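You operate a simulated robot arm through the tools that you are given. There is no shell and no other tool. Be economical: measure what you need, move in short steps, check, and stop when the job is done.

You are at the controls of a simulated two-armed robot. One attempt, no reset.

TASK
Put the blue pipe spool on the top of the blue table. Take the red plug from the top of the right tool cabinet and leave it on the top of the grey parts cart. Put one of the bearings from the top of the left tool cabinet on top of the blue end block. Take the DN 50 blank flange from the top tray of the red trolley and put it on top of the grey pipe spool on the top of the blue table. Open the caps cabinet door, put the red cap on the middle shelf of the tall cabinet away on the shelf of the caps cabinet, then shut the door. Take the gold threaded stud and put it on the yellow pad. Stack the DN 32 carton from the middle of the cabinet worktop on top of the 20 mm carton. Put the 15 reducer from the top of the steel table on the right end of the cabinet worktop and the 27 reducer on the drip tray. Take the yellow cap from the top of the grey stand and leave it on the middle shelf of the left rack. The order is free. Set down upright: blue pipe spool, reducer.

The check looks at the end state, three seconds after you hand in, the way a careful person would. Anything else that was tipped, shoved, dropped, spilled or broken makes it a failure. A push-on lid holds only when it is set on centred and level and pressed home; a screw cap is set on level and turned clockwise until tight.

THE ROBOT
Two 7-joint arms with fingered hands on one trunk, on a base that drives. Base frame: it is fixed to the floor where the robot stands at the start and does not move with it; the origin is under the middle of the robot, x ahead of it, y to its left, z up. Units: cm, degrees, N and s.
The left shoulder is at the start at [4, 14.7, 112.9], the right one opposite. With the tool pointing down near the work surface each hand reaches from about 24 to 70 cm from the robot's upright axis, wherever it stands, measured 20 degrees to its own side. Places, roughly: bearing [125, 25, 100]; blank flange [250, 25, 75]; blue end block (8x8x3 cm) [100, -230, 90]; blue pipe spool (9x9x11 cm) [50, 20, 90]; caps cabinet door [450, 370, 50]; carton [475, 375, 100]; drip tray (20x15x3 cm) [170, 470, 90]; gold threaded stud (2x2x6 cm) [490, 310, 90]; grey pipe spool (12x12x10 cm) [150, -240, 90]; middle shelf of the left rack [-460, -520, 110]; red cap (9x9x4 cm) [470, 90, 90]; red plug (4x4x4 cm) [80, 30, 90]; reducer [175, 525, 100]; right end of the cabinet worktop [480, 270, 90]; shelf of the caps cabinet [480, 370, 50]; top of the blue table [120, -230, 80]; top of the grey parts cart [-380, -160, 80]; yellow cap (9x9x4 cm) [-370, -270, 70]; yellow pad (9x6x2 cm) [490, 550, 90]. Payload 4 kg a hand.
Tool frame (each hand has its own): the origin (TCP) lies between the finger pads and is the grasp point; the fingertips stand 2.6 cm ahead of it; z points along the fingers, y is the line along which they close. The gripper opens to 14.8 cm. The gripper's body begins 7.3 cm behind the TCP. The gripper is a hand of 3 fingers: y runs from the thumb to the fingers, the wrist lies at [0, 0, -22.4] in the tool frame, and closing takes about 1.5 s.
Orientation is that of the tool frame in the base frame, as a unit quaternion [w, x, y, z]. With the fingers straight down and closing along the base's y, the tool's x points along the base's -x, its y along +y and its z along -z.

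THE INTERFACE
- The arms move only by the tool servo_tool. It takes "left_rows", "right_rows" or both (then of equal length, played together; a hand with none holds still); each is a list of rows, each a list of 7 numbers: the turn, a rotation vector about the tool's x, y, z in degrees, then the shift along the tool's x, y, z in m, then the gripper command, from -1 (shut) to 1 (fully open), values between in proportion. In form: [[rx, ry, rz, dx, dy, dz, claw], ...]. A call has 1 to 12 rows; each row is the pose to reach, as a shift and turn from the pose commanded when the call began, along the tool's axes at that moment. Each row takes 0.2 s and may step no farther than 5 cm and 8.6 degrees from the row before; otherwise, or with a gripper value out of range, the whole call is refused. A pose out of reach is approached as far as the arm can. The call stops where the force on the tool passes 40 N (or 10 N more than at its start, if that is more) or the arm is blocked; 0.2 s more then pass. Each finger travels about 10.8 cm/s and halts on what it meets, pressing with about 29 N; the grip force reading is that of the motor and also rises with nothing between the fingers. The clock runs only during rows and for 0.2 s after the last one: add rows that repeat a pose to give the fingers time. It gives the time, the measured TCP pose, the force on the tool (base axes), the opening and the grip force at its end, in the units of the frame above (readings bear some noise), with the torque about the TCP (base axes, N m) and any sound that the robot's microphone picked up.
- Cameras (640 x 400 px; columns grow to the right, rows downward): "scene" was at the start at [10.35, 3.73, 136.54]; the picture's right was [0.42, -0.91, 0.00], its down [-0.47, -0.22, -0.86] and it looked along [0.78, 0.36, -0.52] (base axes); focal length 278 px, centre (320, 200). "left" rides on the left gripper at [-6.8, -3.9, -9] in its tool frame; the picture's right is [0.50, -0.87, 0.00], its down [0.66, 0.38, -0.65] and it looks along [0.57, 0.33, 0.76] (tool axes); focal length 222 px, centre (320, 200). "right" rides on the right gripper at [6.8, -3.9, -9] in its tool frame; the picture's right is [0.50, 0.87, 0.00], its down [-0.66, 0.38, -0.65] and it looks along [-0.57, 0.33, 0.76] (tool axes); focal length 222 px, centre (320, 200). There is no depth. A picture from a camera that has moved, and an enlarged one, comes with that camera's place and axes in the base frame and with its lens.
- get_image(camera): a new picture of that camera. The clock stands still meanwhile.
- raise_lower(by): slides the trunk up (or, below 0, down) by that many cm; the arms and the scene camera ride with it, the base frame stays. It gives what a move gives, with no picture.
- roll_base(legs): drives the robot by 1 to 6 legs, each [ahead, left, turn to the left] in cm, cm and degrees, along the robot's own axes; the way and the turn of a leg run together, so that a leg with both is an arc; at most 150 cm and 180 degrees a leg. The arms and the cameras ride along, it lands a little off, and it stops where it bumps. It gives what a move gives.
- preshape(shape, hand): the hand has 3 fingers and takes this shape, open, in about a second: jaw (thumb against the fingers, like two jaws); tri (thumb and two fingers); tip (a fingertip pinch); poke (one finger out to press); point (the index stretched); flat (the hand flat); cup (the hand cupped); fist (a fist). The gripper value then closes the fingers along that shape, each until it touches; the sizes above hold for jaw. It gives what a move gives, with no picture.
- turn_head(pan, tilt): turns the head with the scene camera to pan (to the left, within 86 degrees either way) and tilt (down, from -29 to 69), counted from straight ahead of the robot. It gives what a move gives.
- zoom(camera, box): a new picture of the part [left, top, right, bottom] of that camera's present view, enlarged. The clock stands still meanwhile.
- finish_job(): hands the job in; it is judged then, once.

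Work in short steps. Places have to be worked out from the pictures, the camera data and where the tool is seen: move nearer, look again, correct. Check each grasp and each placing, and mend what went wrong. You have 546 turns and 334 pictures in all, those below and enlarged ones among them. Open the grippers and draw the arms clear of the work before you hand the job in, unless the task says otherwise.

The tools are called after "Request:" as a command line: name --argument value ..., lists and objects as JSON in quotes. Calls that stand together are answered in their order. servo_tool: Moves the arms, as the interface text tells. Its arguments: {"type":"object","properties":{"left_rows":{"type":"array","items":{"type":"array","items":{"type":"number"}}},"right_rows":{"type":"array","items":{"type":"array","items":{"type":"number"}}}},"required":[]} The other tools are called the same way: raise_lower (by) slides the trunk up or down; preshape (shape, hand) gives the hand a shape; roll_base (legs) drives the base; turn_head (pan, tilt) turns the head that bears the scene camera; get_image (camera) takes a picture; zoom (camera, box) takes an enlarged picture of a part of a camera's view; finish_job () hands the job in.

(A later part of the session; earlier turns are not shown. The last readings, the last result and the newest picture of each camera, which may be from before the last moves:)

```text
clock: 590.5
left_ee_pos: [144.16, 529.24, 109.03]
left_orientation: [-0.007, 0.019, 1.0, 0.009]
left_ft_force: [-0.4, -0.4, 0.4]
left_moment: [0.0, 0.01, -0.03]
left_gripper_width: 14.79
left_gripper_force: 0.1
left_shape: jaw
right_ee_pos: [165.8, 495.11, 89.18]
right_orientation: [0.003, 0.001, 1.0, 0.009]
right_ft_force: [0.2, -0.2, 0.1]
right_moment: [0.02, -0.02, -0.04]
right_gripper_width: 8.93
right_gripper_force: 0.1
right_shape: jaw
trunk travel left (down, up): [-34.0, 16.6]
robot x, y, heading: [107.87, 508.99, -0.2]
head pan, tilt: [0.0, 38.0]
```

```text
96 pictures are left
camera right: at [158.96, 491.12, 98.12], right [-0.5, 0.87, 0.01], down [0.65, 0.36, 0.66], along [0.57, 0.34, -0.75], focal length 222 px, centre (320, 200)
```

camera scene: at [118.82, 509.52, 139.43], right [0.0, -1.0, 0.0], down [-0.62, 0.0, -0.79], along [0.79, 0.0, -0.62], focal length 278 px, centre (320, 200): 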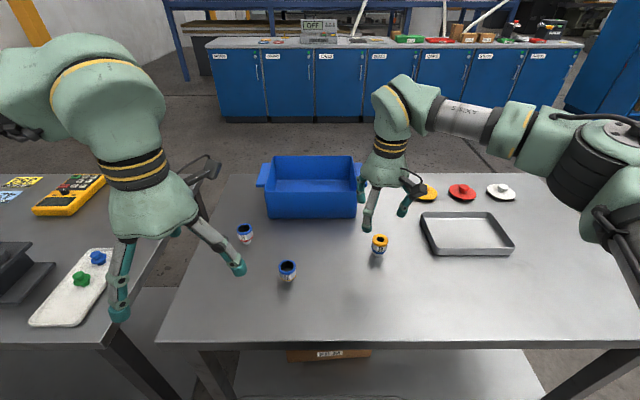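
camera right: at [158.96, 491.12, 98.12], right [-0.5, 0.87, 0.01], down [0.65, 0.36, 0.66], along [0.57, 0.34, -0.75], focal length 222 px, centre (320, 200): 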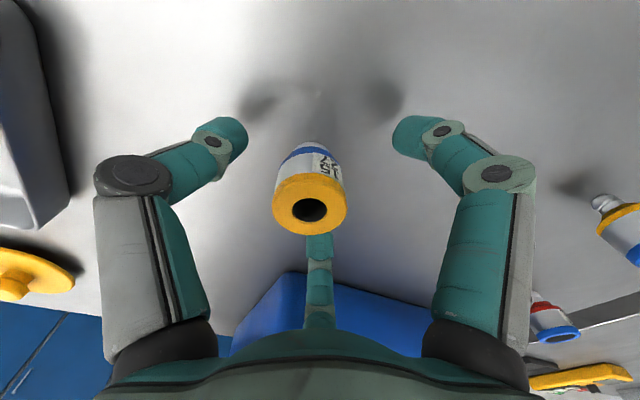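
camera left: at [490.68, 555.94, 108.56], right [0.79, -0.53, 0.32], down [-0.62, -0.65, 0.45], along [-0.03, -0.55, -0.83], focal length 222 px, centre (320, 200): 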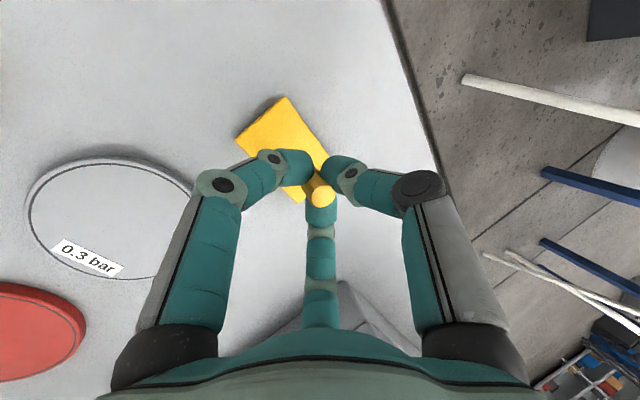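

Centred. Closing.

Request:
servo_tool --right_rows '[[0, 0, 0, 0, 0, 0, -0.1], [0, 0, 0, 0, 0, 0, -0.3], [0, 0, 0, 0, 0, 0, -0.6], [0, 0, 0, 0, 0, 0, -1], [0, 0, 0, 0, 0, 0, -1], [0, 0, 0, 0, 0, 0, -1]]'

Request:
servo_tool --right_rows '[[0, 0, 0, 0, 0, -0.02, -1], [0, 0, 0, 0, 0, -0.06, -1], [0, 0, 0, 0, 0, -0.1, -1], [0, 0, 0, 0, 0, -0.13, -1], [0, 0, 0, 0, 0, -0.13, -1]]'

Request:
get_image --camera "right"

Request:
zoom --camera "scene" --box '[320, 130, 530, 270]'

```text
clock: 591.9
left_ee_pos: [143.84, 529.23, 109.01]
left_orientation: [-0.007, 0.017, 1.0, 0.009]
left_ft_force: [0.0, -0.3, 0.4]
left_moment: [0.0, 0.01, -0.01]
left_gripper_width: 14.8
left_gripper_force: 0.0
left_shape: jaw
right_ee_pos: [165.84, 495.14, 89.2]
right_orientation: [0.003, 0.001, 1.0, 0.009]
right_ft_force: [0.9, 1.0, 0.8]
right_moment: [-0.02, -0.02, -0.05]
right_gripper_width: 3.11
right_gripper_force: 29.6
right_shape: jaw
trunk travel left (down, up): [-34.0, 16.6]
robot x, y, heading: [107.7, 509.49, -0.3]
head pan, tilt: [0.0, 38.0]
```

```text
clock: 593.1
left_ee_pos: [144.1, 529.24, 109.0]
left_orientation: [-0.007, 0.017, 1.0, 0.008]
left_ft_force: [0.2, 0.4, 0.6]
left_moment: [-0.02, 0.02, -0.02]
left_gripper_width: 14.76
left_gripper_force: 0.1
left_shape: jaw
right_ee_pos: [165.71, 494.61, 102.27]
right_orientation: [0.002, 0.0, 1.0, 0.01]
right_ft_force: [-0.2, -1.1, -0.7]
right_moment: [0.01, -0.01, 0.01]
right_gripper_width: 3.09
right_gripper_force: 29.3
right_shape: jaw
trunk travel left (down, up): [-34.0, 16.6]
robot x, y, heading: [108.0, 509.48, -0.4]
head pan, tilt: [0.0, 38.0]
```

```text
95 pictures are left
camera right: at [158.82, 490.6, 111.3], right [-0.5, 0.87, 0.01], down [0.65, 0.36, 0.66], along [0.57, 0.34, -0.75], focal length 222 px, centre (320, 200)
```

right: 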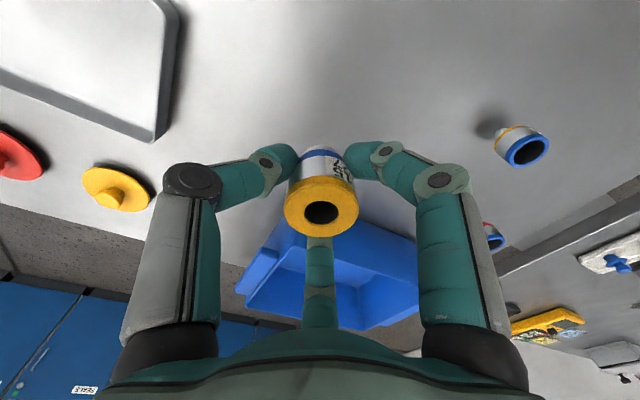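

```text
2.86 times, centred on (425, 200) of scene
camera zoom: at [118.87, 509.47, 139.42], right [0.0, -1.0, 0.0], down [-0.62, 0.0, -0.79], along [0.79, 0.0, -0.62], focal length 794 px, centre (20, 200)
```

zoom: 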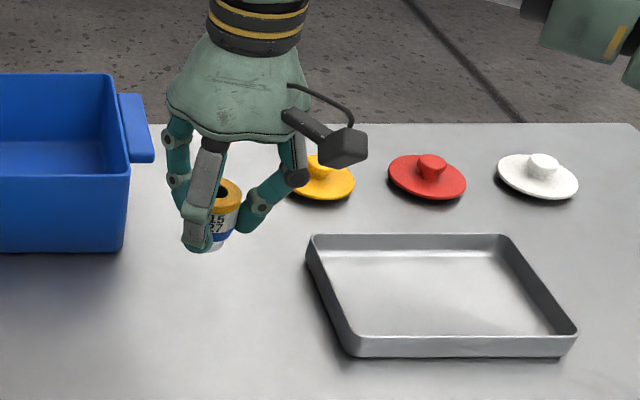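

The 27 reducer is held. The drip tray's centre is at about (172.4, 471.2). I strafe right and move over it.

Request:
roll_base --legs '[[0, -23.4, 0.3]]'

Request:
servo_tool --right_rows '[[0, 0, 0, -0.03, 0, 0, -1], [0, 0, 0, -0.066, 0, 0.0, -1], [0, 0, 0, -0.066, 0, 0.04, -1], [0, 0, 0, -0.066, 0, 0.07, -1], [0, 0, 0, -0.066, 0, 0.07, -1]]'

Request:
zoom --camera "scene" --box '[300, 130, 510, 270]'

Request:
get_image --camera "right"

```text
clock: 594.9
left_ee_pos: [144.02, 506.1, 108.99]
left_orientation: [-0.007, 0.014, 1.0, 0.009]
left_ft_force: [0.6, 0.4, 0.3]
left_moment: [-0.01, -0.01, -0.04]
left_gripper_width: 14.77
left_gripper_force: 0.1
left_shape: jaw
right_ee_pos: [165.68, 471.6, 102.43]
right_orientation: [0.003, -0.002, 1.0, 0.009]
right_ft_force: [-0.4, 0.3, -1.8]
right_moment: [0.0, 0.0, 0.02]
right_gripper_width: 3.1
right_gripper_force: 29.5
right_shape: jaw
trunk travel left (down, up): [-34.0, 16.6]
robot x, y, heading: [107.78, 486.17, 0.1]
head pan, tilt: [0.0, 38.0]
```

```text
clock: 596.1
left_ee_pos: [143.86, 506.04, 109.07]
left_orientation: [-0.007, 0.015, 1.0, 0.009]
left_ft_force: [-0.2, 0.2, 0.0]
left_moment: [-0.02, 0.01, -0.01]
left_gripper_width: 14.78
left_gripper_force: 0.0
left_shape: jaw
right_ee_pos: [172.24, 471.9, 95.32]
right_orientation: [0.003, -0.004, 1.0, 0.01]
right_ft_force: [0.4, 0.5, -1.5]
right_moment: [0.01, 0.01, -0.02]
right_gripper_width: 3.12
right_gripper_force: 28.7
right_shape: jaw
trunk travel left (down, up): [-34.0, 16.6]
robot x, y, heading: [107.92, 486.59, 0.3]
head pan, tilt: [0.0, 38.0]
```

```text
2.86 times, centred on (405, 200) of scene
camera zoom: at [118.77, 486.18, 139.43], right [0.0, -1.0, 0.0], down [-0.62, 0.0, -0.79], along [0.79, 0.0, -0.62], focal length 794 px, centre (77, 200)
```

zoom: 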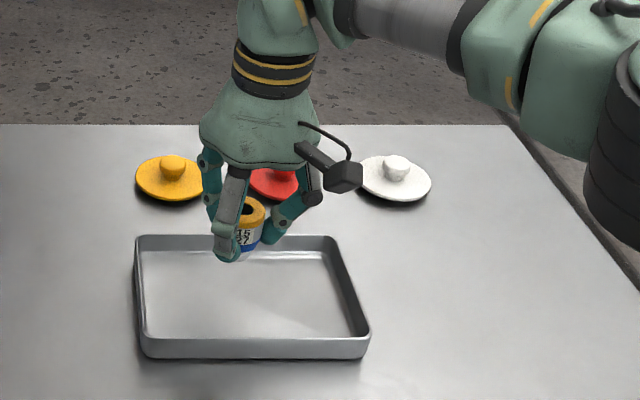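

```text
92 pictures are left
camera right: at [165.46, 467.78, 104.36], right [-0.5, 0.86, 0.01], down [0.65, 0.37, 0.66], along [0.57, 0.34, -0.75], focal length 222 px, centre (320, 200)
```

right: 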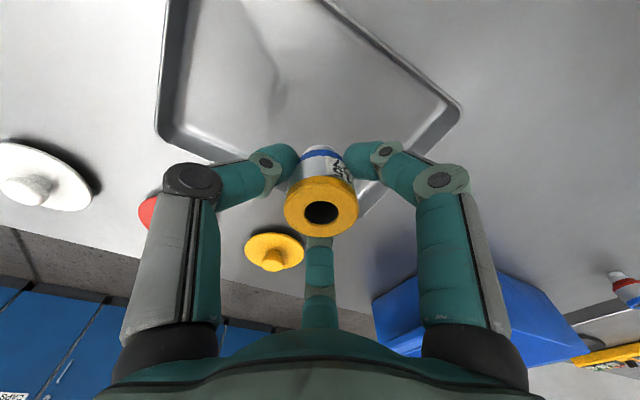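

Over the tray's centre. I lower, then feel for the floor.

Request:
servo_tool --right_rows '[[0, 0, 0, 0, -0.012, 0.02, -1], [0, 0, 0, 0, -0.012, 0.04, -1], [0, 0, 0, 0, -0.012, 0.047, -1]]'

Request:
servo_tool --right_rows '[[0, 0, 0, 0, 0, 0.003, -1], [0, 0, 0, 0, 0, 0.006, -1]]'

Request:
zoom --camera "scene" --box '[320, 170, 440, 260]'

```text
clock: 596.9
left_ee_pos: [144.0, 506.04, 108.98]
left_orientation: [-0.007, 0.014, 1.0, 0.009]
left_ft_force: [-0.2, -0.5, 0.9]
left_moment: [-0.02, -0.03, -0.02]
left_gripper_width: 14.77
left_gripper_force: 0.0
left_shape: jaw
right_ee_pos: [172.14, 470.77, 90.59]
right_orientation: [0.002, -0.002, 1.0, 0.01]
right_ft_force: [0.5, 0.0, -1.4]
right_moment: [0.03, 0.03, 0.02]
right_gripper_width: 3.09
right_gripper_force: 28.7
right_shape: jaw
trunk travel left (down, up): [-34.0, 16.6]
robot x, y, heading: [107.74, 485.9, 0.2]
head pan, tilt: [0.0, 38.0]
```

```text
clock: 597.5
left_ee_pos: [143.88, 506.04, 108.9]
left_orientation: [-0.008, 0.014, 1.0, 0.009]
left_ft_force: [0.0, 0.3, -0.1]
left_moment: [0.01, 0.01, -0.02]
left_gripper_width: 14.78
left_gripper_force: 0.0
left_shape: jaw
right_ee_pos: [172.41, 470.65, 90.03]
right_orientation: [0.003, -0.003, 1.0, 0.009]
right_ft_force: [-0.7, 0.8, -1.0]
right_moment: [0.0, -0.01, 0.0]
right_gripper_width: 3.11
right_gripper_force: 29.0
right_shape: jaw
trunk travel left (down, up): [-34.0, 16.6]
robot x, y, heading: [107.9, 486.39, 0.2]
head pan, tilt: [0.0, 38.0]
```

```text
4.44 times, centred on (380, 215) of scene
camera zoom: at [118.81, 486.14, 139.42], right [0.0, -1.0, 0.0], down [-0.62, 0.0, -0.79], along [0.79, 0.0, -0.62], focal length 1236 px, centre (53, 133)
```

zoom: 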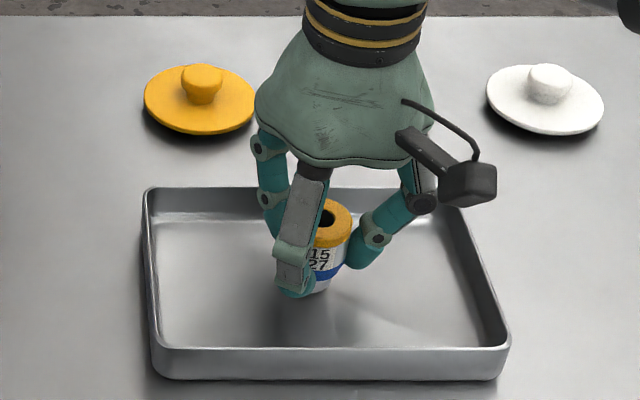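

Request:
servo_tool --right_rows '[[0, 0, 0, 0, 0, 0.002, -1], [0, 0, 0, 0, 0, 0.004, -1]]'

Request:
servo_tool --right_rows '[[0, 0, 0, 0, 0, 0.002, -1], [0, 0, 0, 0, 0, 0.003, -1]]'

```text
clock: 598.1
left_ee_pos: [143.91, 506.05, 109.07]
left_orientation: [-0.007, 0.014, 1.0, 0.009]
left_ft_force: [-0.1, 0.3, 0.1]
left_moment: [-0.01, 0.01, 0.03]
left_gripper_width: 14.79
left_gripper_force: 0.1
left_shape: jaw
right_ee_pos: [172.23, 470.68, 89.65]
right_orientation: [0.002, -0.003, 1.0, 0.01]
right_ft_force: [0.5, 0.1, -0.8]
right_moment: [0.02, 0.0, 0.01]
right_gripper_width: 3.14
right_gripper_force: 29.3
right_shape: jaw
trunk travel left (down, up): [-34.0, 16.6]
robot x, y, heading: [107.91, 486.15, 0.3]
head pan, tilt: [0.0, 38.0]
```

```text
clock: 598.7
left_ee_pos: [143.75, 506.08, 108.96]
left_orientation: [-0.006, 0.015, 1.0, 0.008]
left_ft_force: [-0.3, -0.5, 0.1]
left_moment: [-0.01, 0.01, -0.01]
left_gripper_width: 14.79
left_gripper_force: 0.0
left_shape: jaw
right_ee_pos: [172.27, 470.73, 89.55]
right_orientation: [0.003, -0.002, 1.0, 0.009]
right_ft_force: [0.4, -0.7, 5.6]
right_moment: [0.0, 0.03, -0.01]
right_gripper_width: 3.09
right_gripper_force: 28.6
right_shape: jaw
trunk travel left (down, up): [-34.0, 16.6]
robot x, y, heading: [108.14, 486.25, 0.3]
head pan, tilt: [0.0, 38.0]
```

Contact made. I release gently and rise.

Request:
servo_tool --right_rows '[[0, 0, 0, 0, 0, 0, -0.8], [0, 0, 0, 0, 0, 0, -0.6], [0, 0, 0, 0, 0, 0, -0.4], [0, 0, 0, 0, 0, 0, -0.2], [0, 0, 0, 0, 0, 0, -0.1], [0, 0, 0, 0, 0, 0, -0.1], [0, 0, 0, 0, 0, -0.03, -0.1], [0, 0, 0, 0, 0, -0.07, -0.1], [0, 0, 0, 0, 0, -0.11, -0.1], [0, 0, 0, 0, 0, -0.15, 0]]'

Request:
zoom --camera "scene" --box '[320, 170, 440, 260]'

```text
clock: 600.9
left_ee_pos: [143.77, 506.11, 108.95]
left_orientation: [-0.007, 0.014, 1.0, 0.009]
left_ft_force: [0.6, -0.5, 0.8]
left_moment: [0.04, -0.04, -0.01]
left_gripper_width: 14.79
left_gripper_force: 0.0
left_shape: jaw
right_ee_pos: [172.15, 470.64, 104.31]
right_orientation: [0.003, -0.002, 1.0, 0.01]
right_ft_force: [-0.5, -0.2, 0.7]
right_moment: [-0.02, 0.01, -0.01]
right_gripper_width: 7.33
right_gripper_force: 0.0
right_shape: jaw
trunk travel left (down, up): [-34.0, 16.6]
robot x, y, heading: [107.89, 486.29, 0.2]
head pan, tilt: [0.0, 38.0]
```

```text
4.44 times, centred on (380, 215) of scene
camera zoom: at [118.68, 486.19, 139.43], right [0.0, -1.0, 0.0], down [-0.62, 0.0, -0.79], along [0.79, 0.0, -0.62], focal length 1236 px, centre (53, 133)
```

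zoom: 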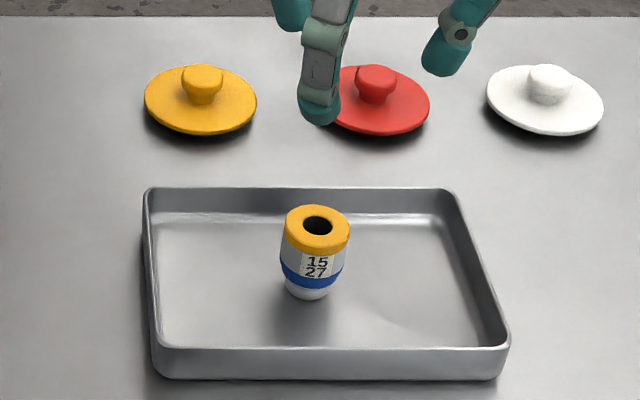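

The 27 reducer stands in the drip tray. Next the 15 reducer (27/15): I move the right hand over it.

Request:
servo_tool --right_rows '[[0, 0, 0, 0.05, 0, 0, 0.2], [0, 0, 0, 0.1, 0, 0, 0.2], [0, 0, 0, 0.146, 0, 0, 0.2], [0, 0, 0, 0.146, 0, 0, 0.2]]'

Request:
roll_base --legs '[[0, 45.2, 0]]'

Request:
get_image --camera "right"

Request:
get_image --camera "scene"

```text
clock: 601.9
left_ee_pos: [143.85, 505.91, 108.95]
left_orientation: [-0.008, 0.014, 1.0, 0.009]
left_ft_force: [-0.5, 0.2, 0.2]
left_moment: [0.0, 0.0, 0.01]
left_gripper_width: 14.8
left_gripper_force: 0.1
left_shape: jaw
right_ee_pos: [157.67, 470.54, 104.22]
right_orientation: [0.003, -0.002, 1.0, 0.009]
right_ft_force: [0.7, -0.4, -0.2]
right_moment: [0.0, -0.03, 0.0]
right_gripper_width: 8.82
right_gripper_force: 0.1
right_shape: jaw
trunk travel left (down, up): [-34.0, 16.6]
robot x, y, heading: [108.21, 486.04, -0.1]
head pan, tilt: [0.0, 38.0]
```

```text
clock: 604.6
left_ee_pos: [143.45, 551.64, 108.86]
left_orientation: [-0.007, 0.011, 1.0, 0.009]
left_ft_force: [-0.3, -0.2, -0.5]
left_moment: [0.03, -0.02, -0.02]
left_gripper_width: 14.79
left_gripper_force: 0.1
left_shape: jaw
right_ee_pos: [157.51, 515.97, 104.32]
right_orientation: [0.002, -0.004, 1.0, 0.01]
right_ft_force: [1.2, -0.4, 0.5]
right_moment: [-0.06, 0.0, 0.0]
right_gripper_width: 8.81
right_gripper_force: 0.1
right_shape: jaw
trunk travel left (down, up): [-34.0, 16.6]
robot x, y, heading: [107.89, 531.52, 0.5]
head pan, tilt: [0.0, 38.0]
```

```text
89 pictures are left
camera right: at [150.77, 511.91, 113.19], right [-0.51, 0.86, 0.01], down [0.65, 0.37, 0.66], along [0.57, 0.35, -0.75], focal length 222 px, centre (320, 200)
```

right: 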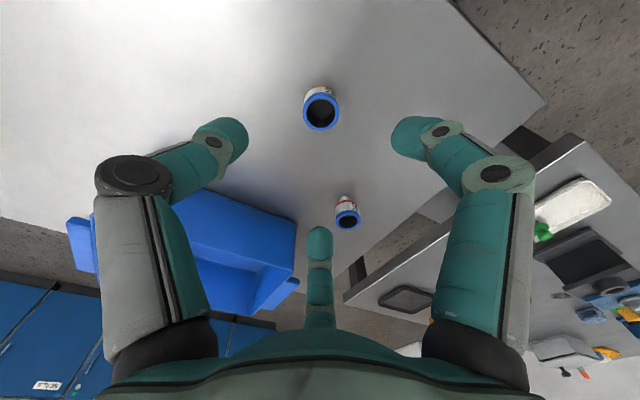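

```text
88 pictures are left
camera scene: at [118.56, 531.52, 139.42], right [0.01, -1.0, 0.0], down [-0.62, 0.0, -0.79], along [0.79, 0.01, -0.62], focal length 278 px, centre (320, 200)
```

scene: 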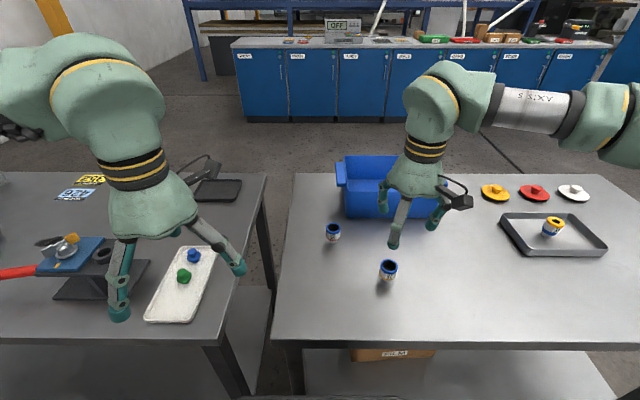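

Perfectly centred. I descend and close.

Request:
servo_tool --right_rows '[[0, 0, 0, 0, 0, 0.05, 0.2], [0, 0, 0, 0, 0, 0.1, 0.2], [0, 0, 0, 0, 0, 0.14, 0.2], [0, 0, 0, 0, 0, 0.152, 0.2], [0, 0, 0, 0, 0, 0.152, -0.1], [0, 0, 0, 0, 0, 0.152, -0.4], [0, 0, 0, 0, 0, 0.152, -0.7], [0, 0, 0, 0, 0, 0.152, -1], [0, 0, 0, 0, 0, 0.152, -1]]'

Request:
servo_tool --right_rows '[[0, 0, 0, 0, 0, -0.02, -1], [0, 0, 0, 0, 0, -0.06, -1], [0, 0, 0, 0, 0, -0.1, -1], [0, 0, 0, 0, 0, -0.15, -1], [0, 0, 0, 0.04, 0, -0.17, -1], [0, 0, 0, 0.08, 0, -0.19, -1], [0, 0, 0, 0.12, 0, -0.21, -1], [0, 0, 0, 0.16, 0, -0.21, -1]]'

Request:
get_image --camera "right"

```text
clock: 606.6
left_ee_pos: [143.51, 551.6, 109.09]
left_orientation: [-0.007, 0.011, 1.0, 0.008]
left_ft_force: [0.9, -0.6, 0.2]
left_moment: [0.0, 0.0, -0.02]
left_gripper_width: 14.8
left_gripper_force: 0.0
left_shape: jaw
right_ee_pos: [157.62, 516.46, 89.03]
right_orientation: [0.002, -0.005, 1.0, 0.009]
right_ft_force: [-0.7, 0.1, 0.0]
right_moment: [-0.04, -0.03, -0.02]
right_gripper_width: 1.08
right_gripper_force: 28.5
right_shape: jaw
trunk travel left (down, up): [-34.0, 16.6]
robot x, y, heading: [107.61, 531.31, 0.8]
head pan, tilt: [0.0, 38.0]
```

```text
clock: 608.4
left_ee_pos: [143.47, 551.6, 108.99]
left_orientation: [-0.006, 0.011, 1.0, 0.009]
left_ft_force: [1.1, 0.9, 0.0]
left_moment: [0.05, -0.01, 0.02]
left_gripper_width: 14.8
left_gripper_force: 0.1
left_shape: jaw
right_ee_pos: [141.5, 515.93, 110.15]
right_orientation: [0.002, -0.006, 1.0, 0.01]
right_ft_force: [0.2, 0.7, -0.6]
right_moment: [0.01, -0.02, 0.0]
right_gripper_width: 1.08
right_gripper_force: 29.2
right_shape: jaw
trunk travel left (down, up): [-34.0, 16.6]
robot x, y, heading: [107.76, 531.88, 0.6]
head pan, tilt: [0.0, 38.0]
```

```text
87 pictures are left
camera right: at [134.6, 511.77, 119.08], right [-0.51, 0.86, 0.01], down [0.65, 0.37, 0.66], along [0.57, 0.35, -0.75], focal length 222 px, centre (320, 200)
```

right: 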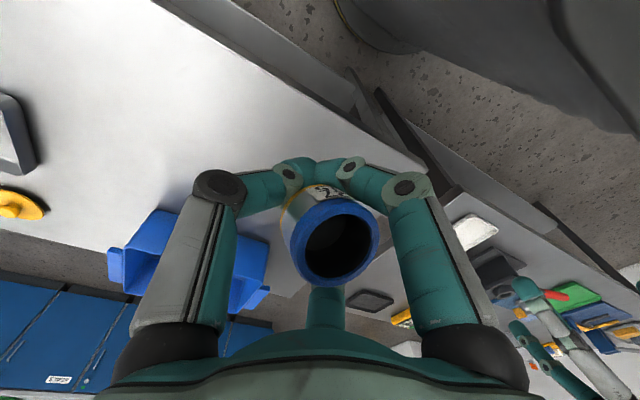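

The 15 reducer is held by its stub. I drive around the table to the worktop's right end.

Request:
raise_lower --by 10

Request:
roll_base --legs '[[-10, 0, -0.6], [0, -142, 0], [150, 0, 0], [118, 0, 0], [0, -105, 0]]'

Request:
turn_head --pan 0 --tilt 30

Request:
get_image --camera "scene"

```text
clock: 609.7
left_ee_pos: [143.47, 551.66, 119.02]
left_orientation: [-0.007, 0.01, 1.0, 0.01]
left_ft_force: [0.5, -0.4, -0.3]
left_moment: [-0.01, 0.0, 0.0]
left_gripper_width: 14.79
left_gripper_force: 0.0
left_shape: jaw
right_ee_pos: [141.54, 516.06, 120.21]
right_orientation: [0.003, -0.006, 1.0, 0.01]
right_ft_force: [0.2, -0.3, -0.5]
right_moment: [0.0, 0.04, -0.01]
right_gripper_width: 1.04
right_gripper_force: 29.3
right_shape: jaw
trunk travel left (down, up): [-44.0, 6.6]
robot x, y, heading: [107.87, 531.84, 0.5]
head pan, tilt: [0.0, 38.0]
```

```text
clock: 635.2
left_ee_pos: [405.77, 312.53, 119.14]
left_orientation: [-0.007, -0.003, 1.0, 0.009]
left_ft_force: [0.7, 0.7, 0.0]
left_moment: [0.03, 0.0, 0.01]
left_gripper_width: 14.79
left_gripper_force: 0.0
left_shape: jaw
right_ee_pos: [404.8, 276.71, 120.26]
right_orientation: [0.002, -0.019, 1.0, 0.01]
right_ft_force: [0.8, -0.2, 0.0]
right_moment: [-0.01, 0.0, -0.03]
right_gripper_width: 1.05
right_gripper_force: 29.1
right_shape: jaw
trunk travel left (down, up): [-44.0, 6.6]
robot x, y, heading: [370.29, 291.16, 2.3]
head pan, tilt: [0.0, 38.0]
```

```text
clock: 635.9
left_ee_pos: [405.82, 312.48, 119.1]
left_orientation: [-0.008, -0.004, 1.0, 0.009]
left_ft_force: [-0.4, -0.6, 0.1]
left_moment: [0.0, 0.0, -0.01]
left_gripper_width: 14.79
left_gripper_force: 0.0
left_shape: jaw
right_ee_pos: [404.87, 276.77, 120.24]
right_orientation: [0.003, -0.019, 1.0, 0.01]
right_ft_force: [1.1, -0.5, -0.4]
right_moment: [-0.04, 0.02, -0.01]
right_gripper_width: 1.07
right_gripper_force: 28.9
right_shape: jaw
trunk travel left (down, up): [-44.0, 6.6]
robot x, y, heading: [370.59, 291.24, 2.0]
head pan, tilt: [0.0, 30.0]
```

```text
86 pictures are left
camera scene: at [381.82, 291.66, 150.75], right [0.04, -1.0, 0.0], down [-0.5, -0.02, -0.87], along [0.87, 0.03, -0.5], focal length 278 px, centre (320, 200)
```

scene: 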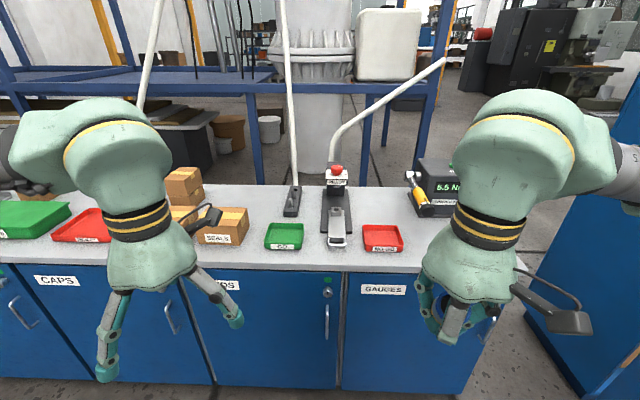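

I need a clear view of the right end, so I shift left a little and look.

Request:
roll_base --legs '[[25, 38, -2]]'

Request:
turn_head --pan -52 --tilt 35

Request:
get_image --camera "scene"

Request:
get_image --camera "right"

```text
clock: 638.7
left_ee_pos: [430.36, 349.47, 119.17]
left_orientation: [-0.007, 0.016, 1.0, 0.01]
left_ft_force: [1.9, -0.5, 0.5]
left_moment: [0.01, 0.04, -0.01]
left_gripper_width: 14.79
left_gripper_force: 0.1
left_shape: jaw
right_ee_pos: [428.03, 313.98, 120.24]
right_orientation: [0.003, 0.001, 1.0, 0.011]
right_ft_force: [0.0, 0.2, -0.1]
right_moment: [0.02, 0.01, 0.01]
right_gripper_width: 1.03
right_gripper_force: 29.1
right_shape: jaw
trunk travel left (down, up): [-44.0, 6.6]
robot x, y, heading: [394.3, 330.28, -0.2]
head pan, tilt: [0.0, 30.0]
```

```text
clock: 639.9
left_ee_pos: [430.52, 349.69, 119.18]
left_orientation: [-0.007, 0.016, 1.0, 0.008]
left_ft_force: [-0.3, 0.2, -0.1]
left_moment: [0.02, 0.01, 0.02]
left_gripper_width: 14.78
left_gripper_force: 0.0
left_shape: jaw
right_ee_pos: [428.19, 313.96, 120.15]
right_orientation: [0.003, 0.001, 1.0, 0.009]
right_ft_force: [0.4, -0.5, -1.4]
right_moment: [0.02, -0.02, -0.02]
right_gripper_width: 1.05
right_gripper_force: 28.5
right_shape: jaw
trunk travel left (down, up): [-44.0, 6.6]
robot x, y, heading: [394.2, 330.02, -0.1]
head pan, tilt: [-52.0, 35.0]
```

```text
85 pictures are left
camera scene: at [402.09, 322.98, 149.98], right [-0.79, -0.61, 0.0], down [-0.35, 0.45, -0.82], along [0.5, -0.65, -0.57], focal length 278 px, centre (320, 200)
```

scene: 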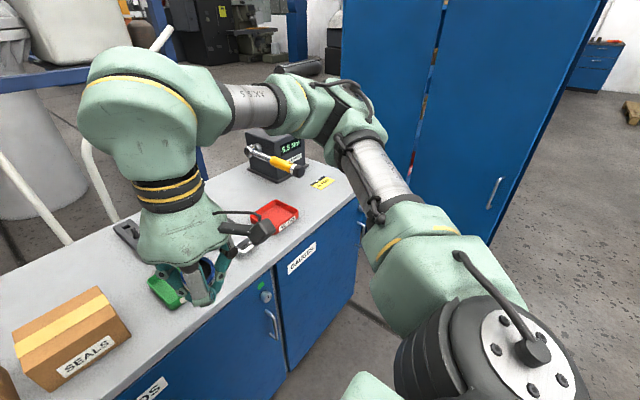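

```text
84 pictures are left
camera right: at [421.24, 309.93, 129.15], right [-0.5, 0.87, 0.01], down [0.65, 0.36, 0.66], along [0.57, 0.34, -0.75], focal length 222 px, centre (320, 200)
```

right: 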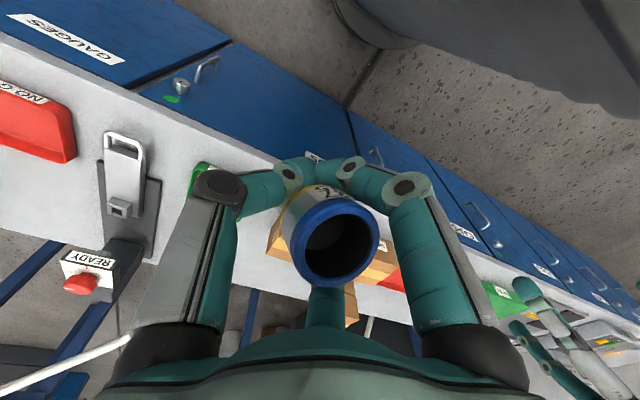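

Request:
zoom --camera "scene" --box '[220, 120, 360, 270]'

```text
2.67 times, centred on (290, 195) of scene
camera zoom: at [402.09, 322.98, 149.98], right [-0.79, -0.61, 0.0], down [-0.35, 0.45, -0.82], along [0.5, -0.65, -0.57], focal length 741 px, centre (400, 213)
```

zoom: 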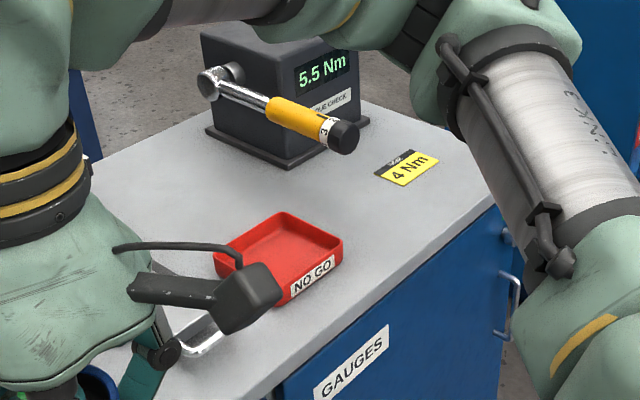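

Free spot at about (452, 254), between the NO GO tray and the 4 Nm card. I move there.

Request:
roll_base --legs '[[0, -61, 0], [10, 0, 0]]'

Request:
turn_head --pan -15 --tilt 50

Request:
servo_tool --right_rows '[[0, 0, 0, -0.03, 0, 0.03, -1], [0, 0, 0, -0.06, 0, 0.06, -1], [0, 0, 0, -0.08, 0, 0.09, -1], [0, 0, 0, -0.08, 0, 0.12, -1], [0, 0, 0, -0.08, 0, 0.15, -1], [0, 0, 0, -0.08, 0, 0.15, -1]]'

Request:
get_image --camera "scene"

Request:
get_image --camera "right"

```text
clock: 644.1
left_ee_pos: [439.86, 288.29, 119.18]
left_orientation: [-0.005, 0.012, 1.0, 0.008]
left_ft_force: [0.0, 0.2, 0.2]
left_moment: [-0.01, 0.0, -0.02]
left_gripper_width: 14.76
left_gripper_force: 0.0
left_shape: jaw
right_ee_pos: [437.68, 252.56, 120.39]
right_orientation: [0.005, -0.003, 1.0, 0.01]
right_ft_force: [-0.7, -0.2, -1.3]
right_moment: [-0.01, 0.0, 0.02]
right_gripper_width: 1.06
right_gripper_force: 28.4
right_shape: jaw
trunk travel left (down, up): [-44.0, 6.6]
robot x, y, heading: [404.23, 268.33, 0.2]
head pan, tilt: [-52.0, 35.0]
```

```text
clock: 645.1
left_ee_pos: [440.09, 288.39, 119.13]
left_orientation: [-0.006, 0.012, 1.0, 0.01]
left_ft_force: [0.8, 0.1, 1.0]
left_moment: [0.01, -0.01, 0.01]
left_gripper_width: 14.79
left_gripper_force: 0.1
left_shape: jaw
right_ee_pos: [437.85, 252.59, 120.24]
right_orientation: [0.003, -0.004, 1.0, 0.009]
right_ft_force: [-0.2, 0.4, -0.9]
right_moment: [0.02, -0.01, 0.0]
right_gripper_width: 1.07
right_gripper_force: 29.1
right_shape: jaw
trunk travel left (down, up): [-44.0, 6.6]
robot x, y, heading: [404.19, 268.29, 0.5]
head pan, tilt: [-15.0, 50.0]
```

```text
clock: 646.5
left_ee_pos: [440.19, 288.28, 119.13]
left_orientation: [-0.006, 0.012, 1.0, 0.009]
left_ft_force: [-0.4, -0.4, -0.3]
left_moment: [-0.04, 0.02, -0.03]
left_gripper_width: 14.8
left_gripper_force: 0.1
left_shape: jaw
right_ee_pos: [446.04, 253.06, 105.27]
right_orientation: [0.002, -0.004, 1.0, 0.01]
right_ft_force: [-0.3, -0.2, -0.7]
right_moment: [-0.01, -0.01, -0.02]
right_gripper_width: 1.04
right_gripper_force: 29.3
right_shape: jaw
trunk travel left (down, up): [-44.0, 6.6]
robot x, y, heading: [404.13, 268.41, 0.4]
head pan, tilt: [-15.0, 50.0]
```

```text
82 pictures are left
camera scene: at [413.89, 266.4, 147.81], right [-0.25, -0.97, 0.0], down [-0.74, 0.19, -0.64], along [0.62, -0.16, -0.77], focal length 278 px, centre (320, 200)
```

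scene: 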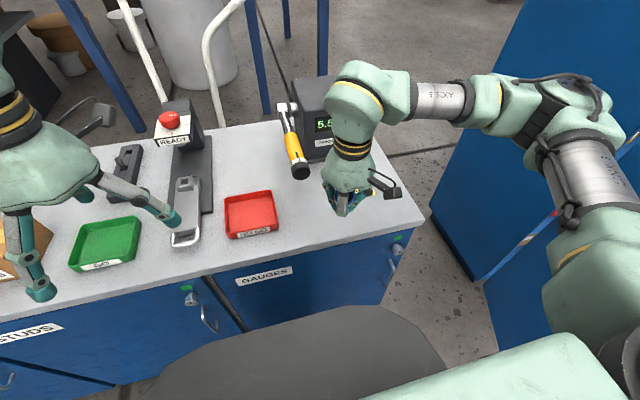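

```text
81 pictures are left
camera right: at [439.28, 248.95, 114.22], right [-0.51, 0.86, 0.01], down [0.65, 0.37, 0.66], along [0.57, 0.35, -0.75], focal length 222 px, centre (320, 200)
```

right: 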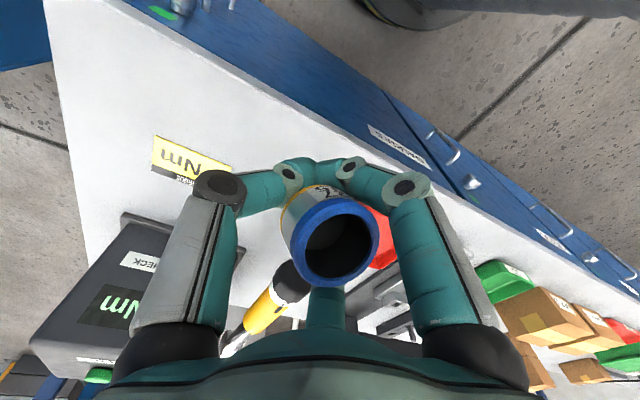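

Request:
servo_tool --right_rows '[[0, 0, 0, -0.04, -0.008, 0, -1], [0, 0, 0, -0.085, -0.015, 0.0, -1], [0, 0, 0, -0.085, -0.015, 0.04, -1], [0, 0, 0, -0.085, -0.015, 0.08, -1], [0, 0, 0, -0.085, -0.015, 0.1, -1], [0, 0, 0, -0.085, -0.015, 0.1, -1]]'

Request:
zoom --camera "scene" --box '[270, 100, 430, 250]'

Request:
get_image --camera "right"

```text
clock: 647.9
left_ee_pos: [440.12, 288.39, 119.06]
left_orientation: [-0.007, 0.011, 1.0, 0.009]
left_ft_force: [-1.0, -0.6, 0.1]
left_moment: [-0.03, -0.01, -0.02]
left_gripper_width: 14.78
left_gripper_force: 0.0
left_shape: jaw
right_ee_pos: [454.66, 251.82, 95.24]
right_orientation: [0.002, -0.004, 1.0, 0.009]
right_ft_force: [-0.2, -1.4, -1.8]
right_moment: [-0.04, -0.02, -0.01]
right_gripper_width: 1.06
right_gripper_force: 29.3
right_shape: jaw
trunk travel left (down, up): [-44.0, 6.6]
robot x, y, heading: [403.74, 268.54, 0.3]
head pan, tilt: [-15.0, 50.0]
```

```text
2.67 times, centred on (350, 175) of scene
camera zoom: at [413.88, 266.38, 147.81], right [-0.25, -0.97, 0.0], down [-0.74, 0.19, -0.64], along [0.62, -0.16, -0.77], focal length 741 px, centre (240, 267)
```

zoom: 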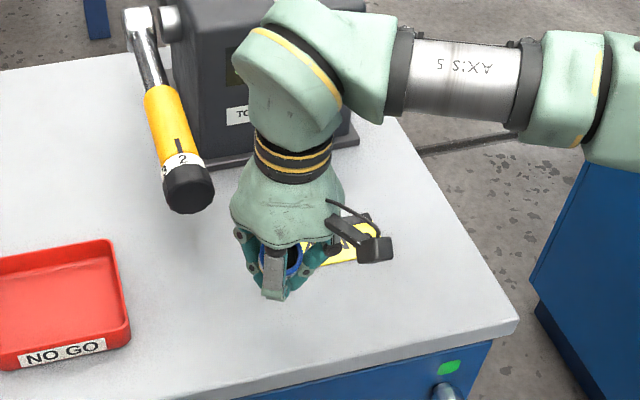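

```text
79 pictures are left
camera right: at [447.9, 247.7, 104.23], right [-0.51, 0.86, 0.01], down [0.65, 0.37, 0.66], along [0.57, 0.35, -0.75], focal length 222 px, centre (320, 200)
```

right: 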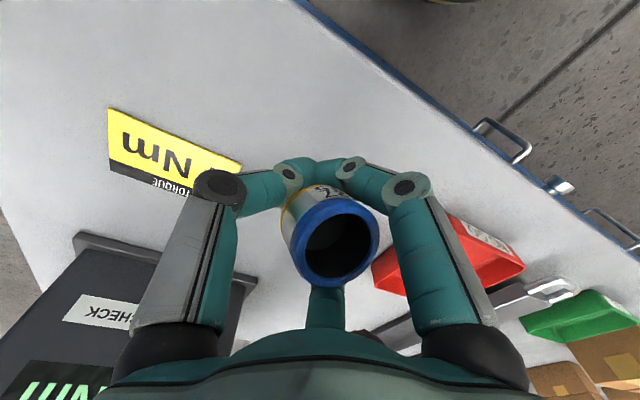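

Request:
servo_tool --right_rows '[[0, 0, 0, 0.003, 0.015, 0.005, -1], [0, 0, 0, 0.003, 0.015, 0.011, -1], [0, 0, 0, 0.003, 0.015, 0.014, -1]]'

Request:
servo_tool --right_rows '[[0, 0, 0, 0, 0, 0.002, -1], [0, 0, 0, 0, 0, 0.004, -1]]'

Request:
servo_tool --right_rows '[[0, 0, 0, 0, 0, 0.002, -1], [0, 0, 0, 0, 0, 0.003, -1]]'

```text
clock: 648.7
left_ee_pos: [440.08, 288.26, 119.16]
left_orientation: [-0.006, 0.012, 1.0, 0.009]
left_ft_force: [-0.7, -0.6, 0.5]
left_moment: [-0.04, 0.01, -0.01]
left_gripper_width: 14.79
left_gripper_force: 0.2
left_shape: jaw
right_ee_pos: [454.42, 253.21, 93.86]
right_orientation: [0.002, -0.004, 1.0, 0.01]
right_ft_force: [0.5, -0.1, -0.3]
right_moment: [0.01, 0.0, 0.01]
right_gripper_width: 1.08
right_gripper_force: 29.1
right_shape: jaw
trunk travel left (down, up): [-44.0, 6.6]
robot x, y, heading: [404.24, 268.22, 0.2]
head pan, tilt: [-15.0, 50.0]
```

```text
clock: 649.3
left_ee_pos: [440.08, 288.43, 119.1]
left_orientation: [-0.008, 0.012, 1.0, 0.008]
left_ft_force: [0.5, 0.1, 0.1]
left_moment: [0.0, -0.02, 0.01]
left_gripper_width: 14.81
left_gripper_force: 0.2
left_shape: jaw
right_ee_pos: [454.31, 253.31, 93.49]
right_orientation: [0.003, -0.004, 1.0, 0.01]
right_ft_force: [0.0, 0.1, -0.9]
right_moment: [-0.01, -0.02, 0.01]
right_gripper_width: 1.03
right_gripper_force: 28.9
right_shape: jaw
trunk travel left (down, up): [-44.0, 6.6]
robot x, y, heading: [404.36, 268.85, 0.2]
head pan, tilt: [-15.0, 50.0]
```

```text
clock: 649.9
left_ee_pos: [440.2, 288.31, 119.12]
left_orientation: [-0.007, 0.013, 1.0, 0.009]
left_ft_force: [0.0, 0.1, 0.3]
left_moment: [-0.01, 0.01, -0.03]
left_gripper_width: 14.81
left_gripper_force: 0.0
left_shape: jaw
right_ee_pos: [454.38, 253.32, 93.17]
right_orientation: [0.003, -0.003, 1.0, 0.01]
right_ft_force: [-0.5, 0.8, -1.1]
right_moment: [0.03, 0.0, 0.0]
right_gripper_width: 1.06
right_gripper_force: 28.8
right_shape: jaw
trunk travel left (down, up): [-44.0, 6.6]
robot x, y, heading: [404.62, 268.33, 0.2]
head pan, tilt: [-15.0, 50.0]
```

Request:
servo_tool --right_rows '[[0, 0, 0, 0, 0, 0.002, -1], [0, 0, 0, 0, 0, 0.003, -1]]'

Request:
servo_tool --right_rows '[[0, 0, 0, 0, 0, 0.002, -1], [0, 0, 0, 0, 0, 0.003, -1]]'

Request:
zoom --camera "scene" --box '[310, 150, 400, 230]'

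```text
clock: 650.5
left_ee_pos: [440.21, 288.33, 118.97]
left_orientation: [-0.007, 0.012, 1.0, 0.009]
left_ft_force: [0.2, 0.1, -0.3]
left_moment: [0.02, -0.02, 0.02]
left_gripper_width: 14.79
left_gripper_force: 0.1
left_shape: jaw
right_ee_pos: [454.37, 253.31, 92.94]
right_orientation: [0.003, -0.002, 1.0, 0.01]
right_ft_force: [0.1, 0.3, -1.0]
right_moment: [0.02, -0.03, -0.01]
right_gripper_width: 1.03
right_gripper_force: 28.9
right_shape: jaw
trunk travel left (down, up): [-44.0, 6.6]
robot x, y, heading: [404.3, 268.07, 0.3]
head pan, tilt: [-15.0, 50.0]
```

```text
clock: 651.1
left_ee_pos: [440.2, 288.38, 119.1]
left_orientation: [-0.007, 0.012, 1.0, 0.009]
left_ft_force: [-0.2, -0.3, -0.2]
left_moment: [0.03, -0.02, -0.04]
left_gripper_width: 14.79
left_gripper_force: 0.0
left_shape: jaw
right_ee_pos: [454.44, 253.36, 92.52]
right_orientation: [0.002, -0.004, 1.0, 0.009]
right_ft_force: [0.2, 0.3, -1.0]
right_moment: [0.01, 0.01, 0.0]
right_gripper_width: 1.03
right_gripper_force: 28.9
right_shape: jaw
trunk travel left (down, up): [-44.0, 6.6]
robot x, y, heading: [404.53, 268.53, 0.2]
head pan, tilt: [-15.0, 50.0]
```

```text
5.00 times, centred on (355, 190) of scene
camera zoom: at [413.93, 266.38, 147.81], right [-0.25, -0.97, 0.0], down [-0.74, 0.19, -0.64], along [0.62, -0.16, -0.77], focal length 1390 px, centre (145, 250)
```

zoom: 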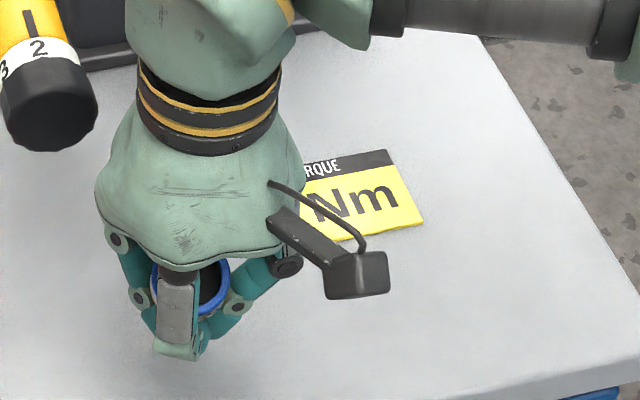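

Request:
servo_tool --right_rows '[[0, 0, 0, 0, 0, 0.002, -1], [0, 0, 0, 0, 0, 0.004, -1]]'

Request:
servo_tool --right_rows '[[0, 0, 0, 0, 0, 0.002, -1], [0, 0, 0, 0, 0, 0.003, -1]]'

Request:
servo_tool --right_rows '[[0, 0, 0, 0, 0, 0.002, -1], [0, 0, 0, 0, 0, 0.003, -1]]'

```text
clock: 651.7
left_ee_pos: [440.24, 288.45, 119.14]
left_orientation: [-0.007, 0.013, 1.0, 0.009]
left_ft_force: [-0.2, 0.2, -0.1]
left_moment: [-0.02, -0.03, 0.02]
left_gripper_width: 14.81
left_gripper_force: 0.1
left_shape: jaw
right_ee_pos: [454.45, 253.39, 92.17]
right_orientation: [0.003, -0.004, 1.0, 0.009]
right_ft_force: [0.1, 0.2, -0.8]
right_moment: [0.01, -0.05, 0.0]
right_gripper_width: 1.03
right_gripper_force: 28.7
right_shape: jaw
trunk travel left (down, up): [-44.0, 6.6]
robot x, y, heading: [404.52, 268.3, 0.4]
head pan, tilt: [-15.0, 50.0]
```

```text
clock: 652.3
left_ee_pos: [440.01, 288.44, 119.19]
left_orientation: [-0.008, 0.013, 1.0, 0.008]
left_ft_force: [1.5, 0.2, -0.7]
left_moment: [0.04, 0.0, -0.01]
left_gripper_width: 14.8
left_gripper_force: 0.0
left_shape: jaw
right_ee_pos: [454.2, 253.37, 91.91]
right_orientation: [0.002, -0.005, 1.0, 0.01]
right_ft_force: [-0.7, -0.2, -0.8]
right_moment: [-0.02, 0.02, 0.04]
right_gripper_width: 1.04
right_gripper_force: 28.9
right_shape: jaw
trunk travel left (down, up): [-44.0, 6.6]
robot x, y, heading: [404.73, 268.55, 0.1]
head pan, tilt: [-15.0, 50.0]
```

```text
clock: 652.9
left_ee_pos: [440.12, 288.39, 119.22]
left_orientation: [-0.007, 0.013, 1.0, 0.009]
left_ft_force: [0.1, 0.8, 0.0]
left_moment: [0.02, 0.01, -0.01]
left_gripper_width: 14.79
left_gripper_force: 0.1
left_shape: jaw
right_ee_pos: [454.19, 253.36, 91.66]
right_orientation: [0.003, -0.003, 1.0, 0.01]
right_ft_force: [0.5, 0.4, 0.0]
right_moment: [-0.04, -0.01, -0.01]
right_gripper_width: 1.03
right_gripper_force: 28.5
right_shape: jaw
trunk travel left (down, up): [-44.0, 6.6]
robot x, y, heading: [404.65, 268.49, 0.4]
head pan, tilt: [-15.0, 50.0]
```

Request:
servo_tool --right_rows '[[0, 0, 0, 0, 0, 0.001, -1], [0, 0, 0, 0, 0, 0.002, -1]]'

Request:
servo_tool --right_rows '[[0, 0, 0, 0, 0, 0.001, -1], [0, 0, 0, 0, 0, 0.002, -1]]'

Request:
zoom --camera "right" --box '[220, 110, 420, 310]'

```text
clock: 653.5
left_ee_pos: [440.18, 288.35, 119.1]
left_orientation: [-0.007, 0.012, 1.0, 0.009]
left_ft_force: [0.2, 0.0, 0.8]
left_moment: [0.0, 0.05, 0.01]
left_gripper_width: 14.78
left_gripper_force: 0.1
left_shape: jaw
right_ee_pos: [454.17, 253.37, 91.35]
right_orientation: [0.001, -0.003, 1.0, 0.01]
right_ft_force: [-0.2, 0.2, -1.5]
right_moment: [0.01, 0.01, -0.01]
right_gripper_width: 1.05
right_gripper_force: 28.8
right_shape: jaw
trunk travel left (down, up): [-44.0, 6.6]
robot x, y, heading: [404.14, 268.17, -0.0]
head pan, tilt: [-15.0, 50.0]
```

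```text
clock: 654.1
left_ee_pos: [440.26, 288.37, 119.04]
left_orientation: [-0.007, 0.012, 1.0, 0.009]
left_ft_force: [0.8, -0.1, -0.3]
left_moment: [0.0, 0.01, -0.01]
left_gripper_width: 14.8
left_gripper_force: 0.2
left_shape: jaw
right_ee_pos: [454.3, 253.37, 91.15]
right_orientation: [0.003, -0.003, 1.0, 0.01]
right_ft_force: [0.8, -0.2, -1.0]
right_moment: [-0.01, 0.01, 0.0]
right_gripper_width: 1.05
right_gripper_force: 28.8
right_shape: jaw
trunk travel left (down, up): [-44.0, 6.6]
robot x, y, heading: [404.29, 268.6, 0.5]
head pan, tilt: [-15.0, 50.0]
```

```text
2.00 times, centred on (320, 210) of right
camera zoom: at [447.53, 249.28, 100.13], right [-0.51, 0.86, 0.01], down [0.65, 0.37, 0.66], along [0.57, 0.35, -0.75], focal length 444 px, centre (320, 180)
```

zoom: 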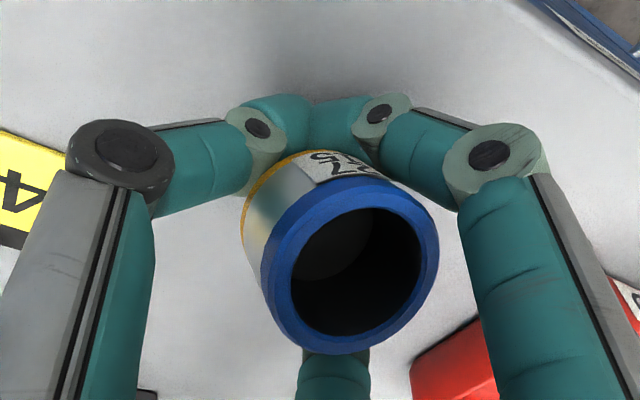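

The reducer rode up in the grip and leans slightly. I keep lowering to contact, then cage it loosely and re-grip at the body to straighten it.

Request:
servo_tool --right_rows '[[0, 0, 0, 0, 0, 0.002, -1], [0, 0, 0, 0, 0, 0.004, -1]]'

Request:
servo_tool --right_rows '[[0, 0, 0, 0, 0, 0.002, -1], [0, 0, 0, 0, 0, 0.004, -1]]'

Request:
servo_tool --right_rows '[[0, 0, 0, 0, 0, 0.002, -1], [0, 0, 0, 0, 0, 0.004, -1]]'

```text
clock: 654.7
left_ee_pos: [440.22, 288.34, 119.17]
left_orientation: [-0.007, 0.011, 1.0, 0.009]
left_ft_force: [0.5, 0.2, 0.2]
left_moment: [-0.01, -0.01, 0.0]
left_gripper_width: 14.8
left_gripper_force: 0.0
left_shape: jaw
right_ee_pos: [454.3, 253.45, 90.74]
right_orientation: [0.002, -0.004, 1.0, 0.011]
right_ft_force: [-0.3, -0.3, -0.4]
right_moment: [-0.03, -0.01, -0.01]
right_gripper_width: 1.03
right_gripper_force: 28.5
right_shape: jaw
trunk travel left (down, up): [-44.0, 6.6]
robot x, y, heading: [404.34, 268.39, 0.1]
head pan, tilt: [-15.0, 50.0]
```

```text
clock: 655.3
left_ee_pos: [440.01, 288.39, 119.26]
left_orientation: [-0.007, 0.012, 1.0, 0.009]
left_ft_force: [0.2, -0.5, -0.5]
left_moment: [0.0, 0.01, -0.01]
left_gripper_width: 14.78
left_gripper_force: 0.0
left_shape: jaw
right_ee_pos: [454.3, 253.42, 90.58]
right_orientation: [0.003, -0.004, 1.0, 0.009]
right_ft_force: [0.3, -1.5, 3.3]
right_moment: [-0.04, 0.03, 0.02]
right_gripper_width: 1.06
right_gripper_force: 29.2
right_shape: jaw
trunk travel left (down, up): [-44.0, 6.6]
robot x, y, heading: [404.02, 268.39, 0.3]
head pan, tilt: [-15.0, 50.0]
```

```text
clock: 655.9
left_ee_pos: [439.93, 288.32, 119.25]
left_orientation: [-0.006, 0.012, 1.0, 0.009]
left_ft_force: [0.0, 0.6, -0.1]
left_moment: [-0.02, -0.04, -0.03]
left_gripper_width: 14.8
left_gripper_force: 0.0
left_shape: jaw
right_ee_pos: [454.36, 253.33, 90.37]
right_orientation: [0.006, -0.003, 1.0, 0.011]
right_ft_force: [0.3, -6.7, 26.1]
right_moment: [-0.39, 0.09, -0.02]
right_gripper_width: 1.12
right_gripper_force: 28.7
right_shape: jaw
trunk travel left (down, up): [-44.0, 6.6]
robot x, y, heading: [404.19, 268.39, 0.2]
head pan, tilt: [-15.0, 50.0]
```

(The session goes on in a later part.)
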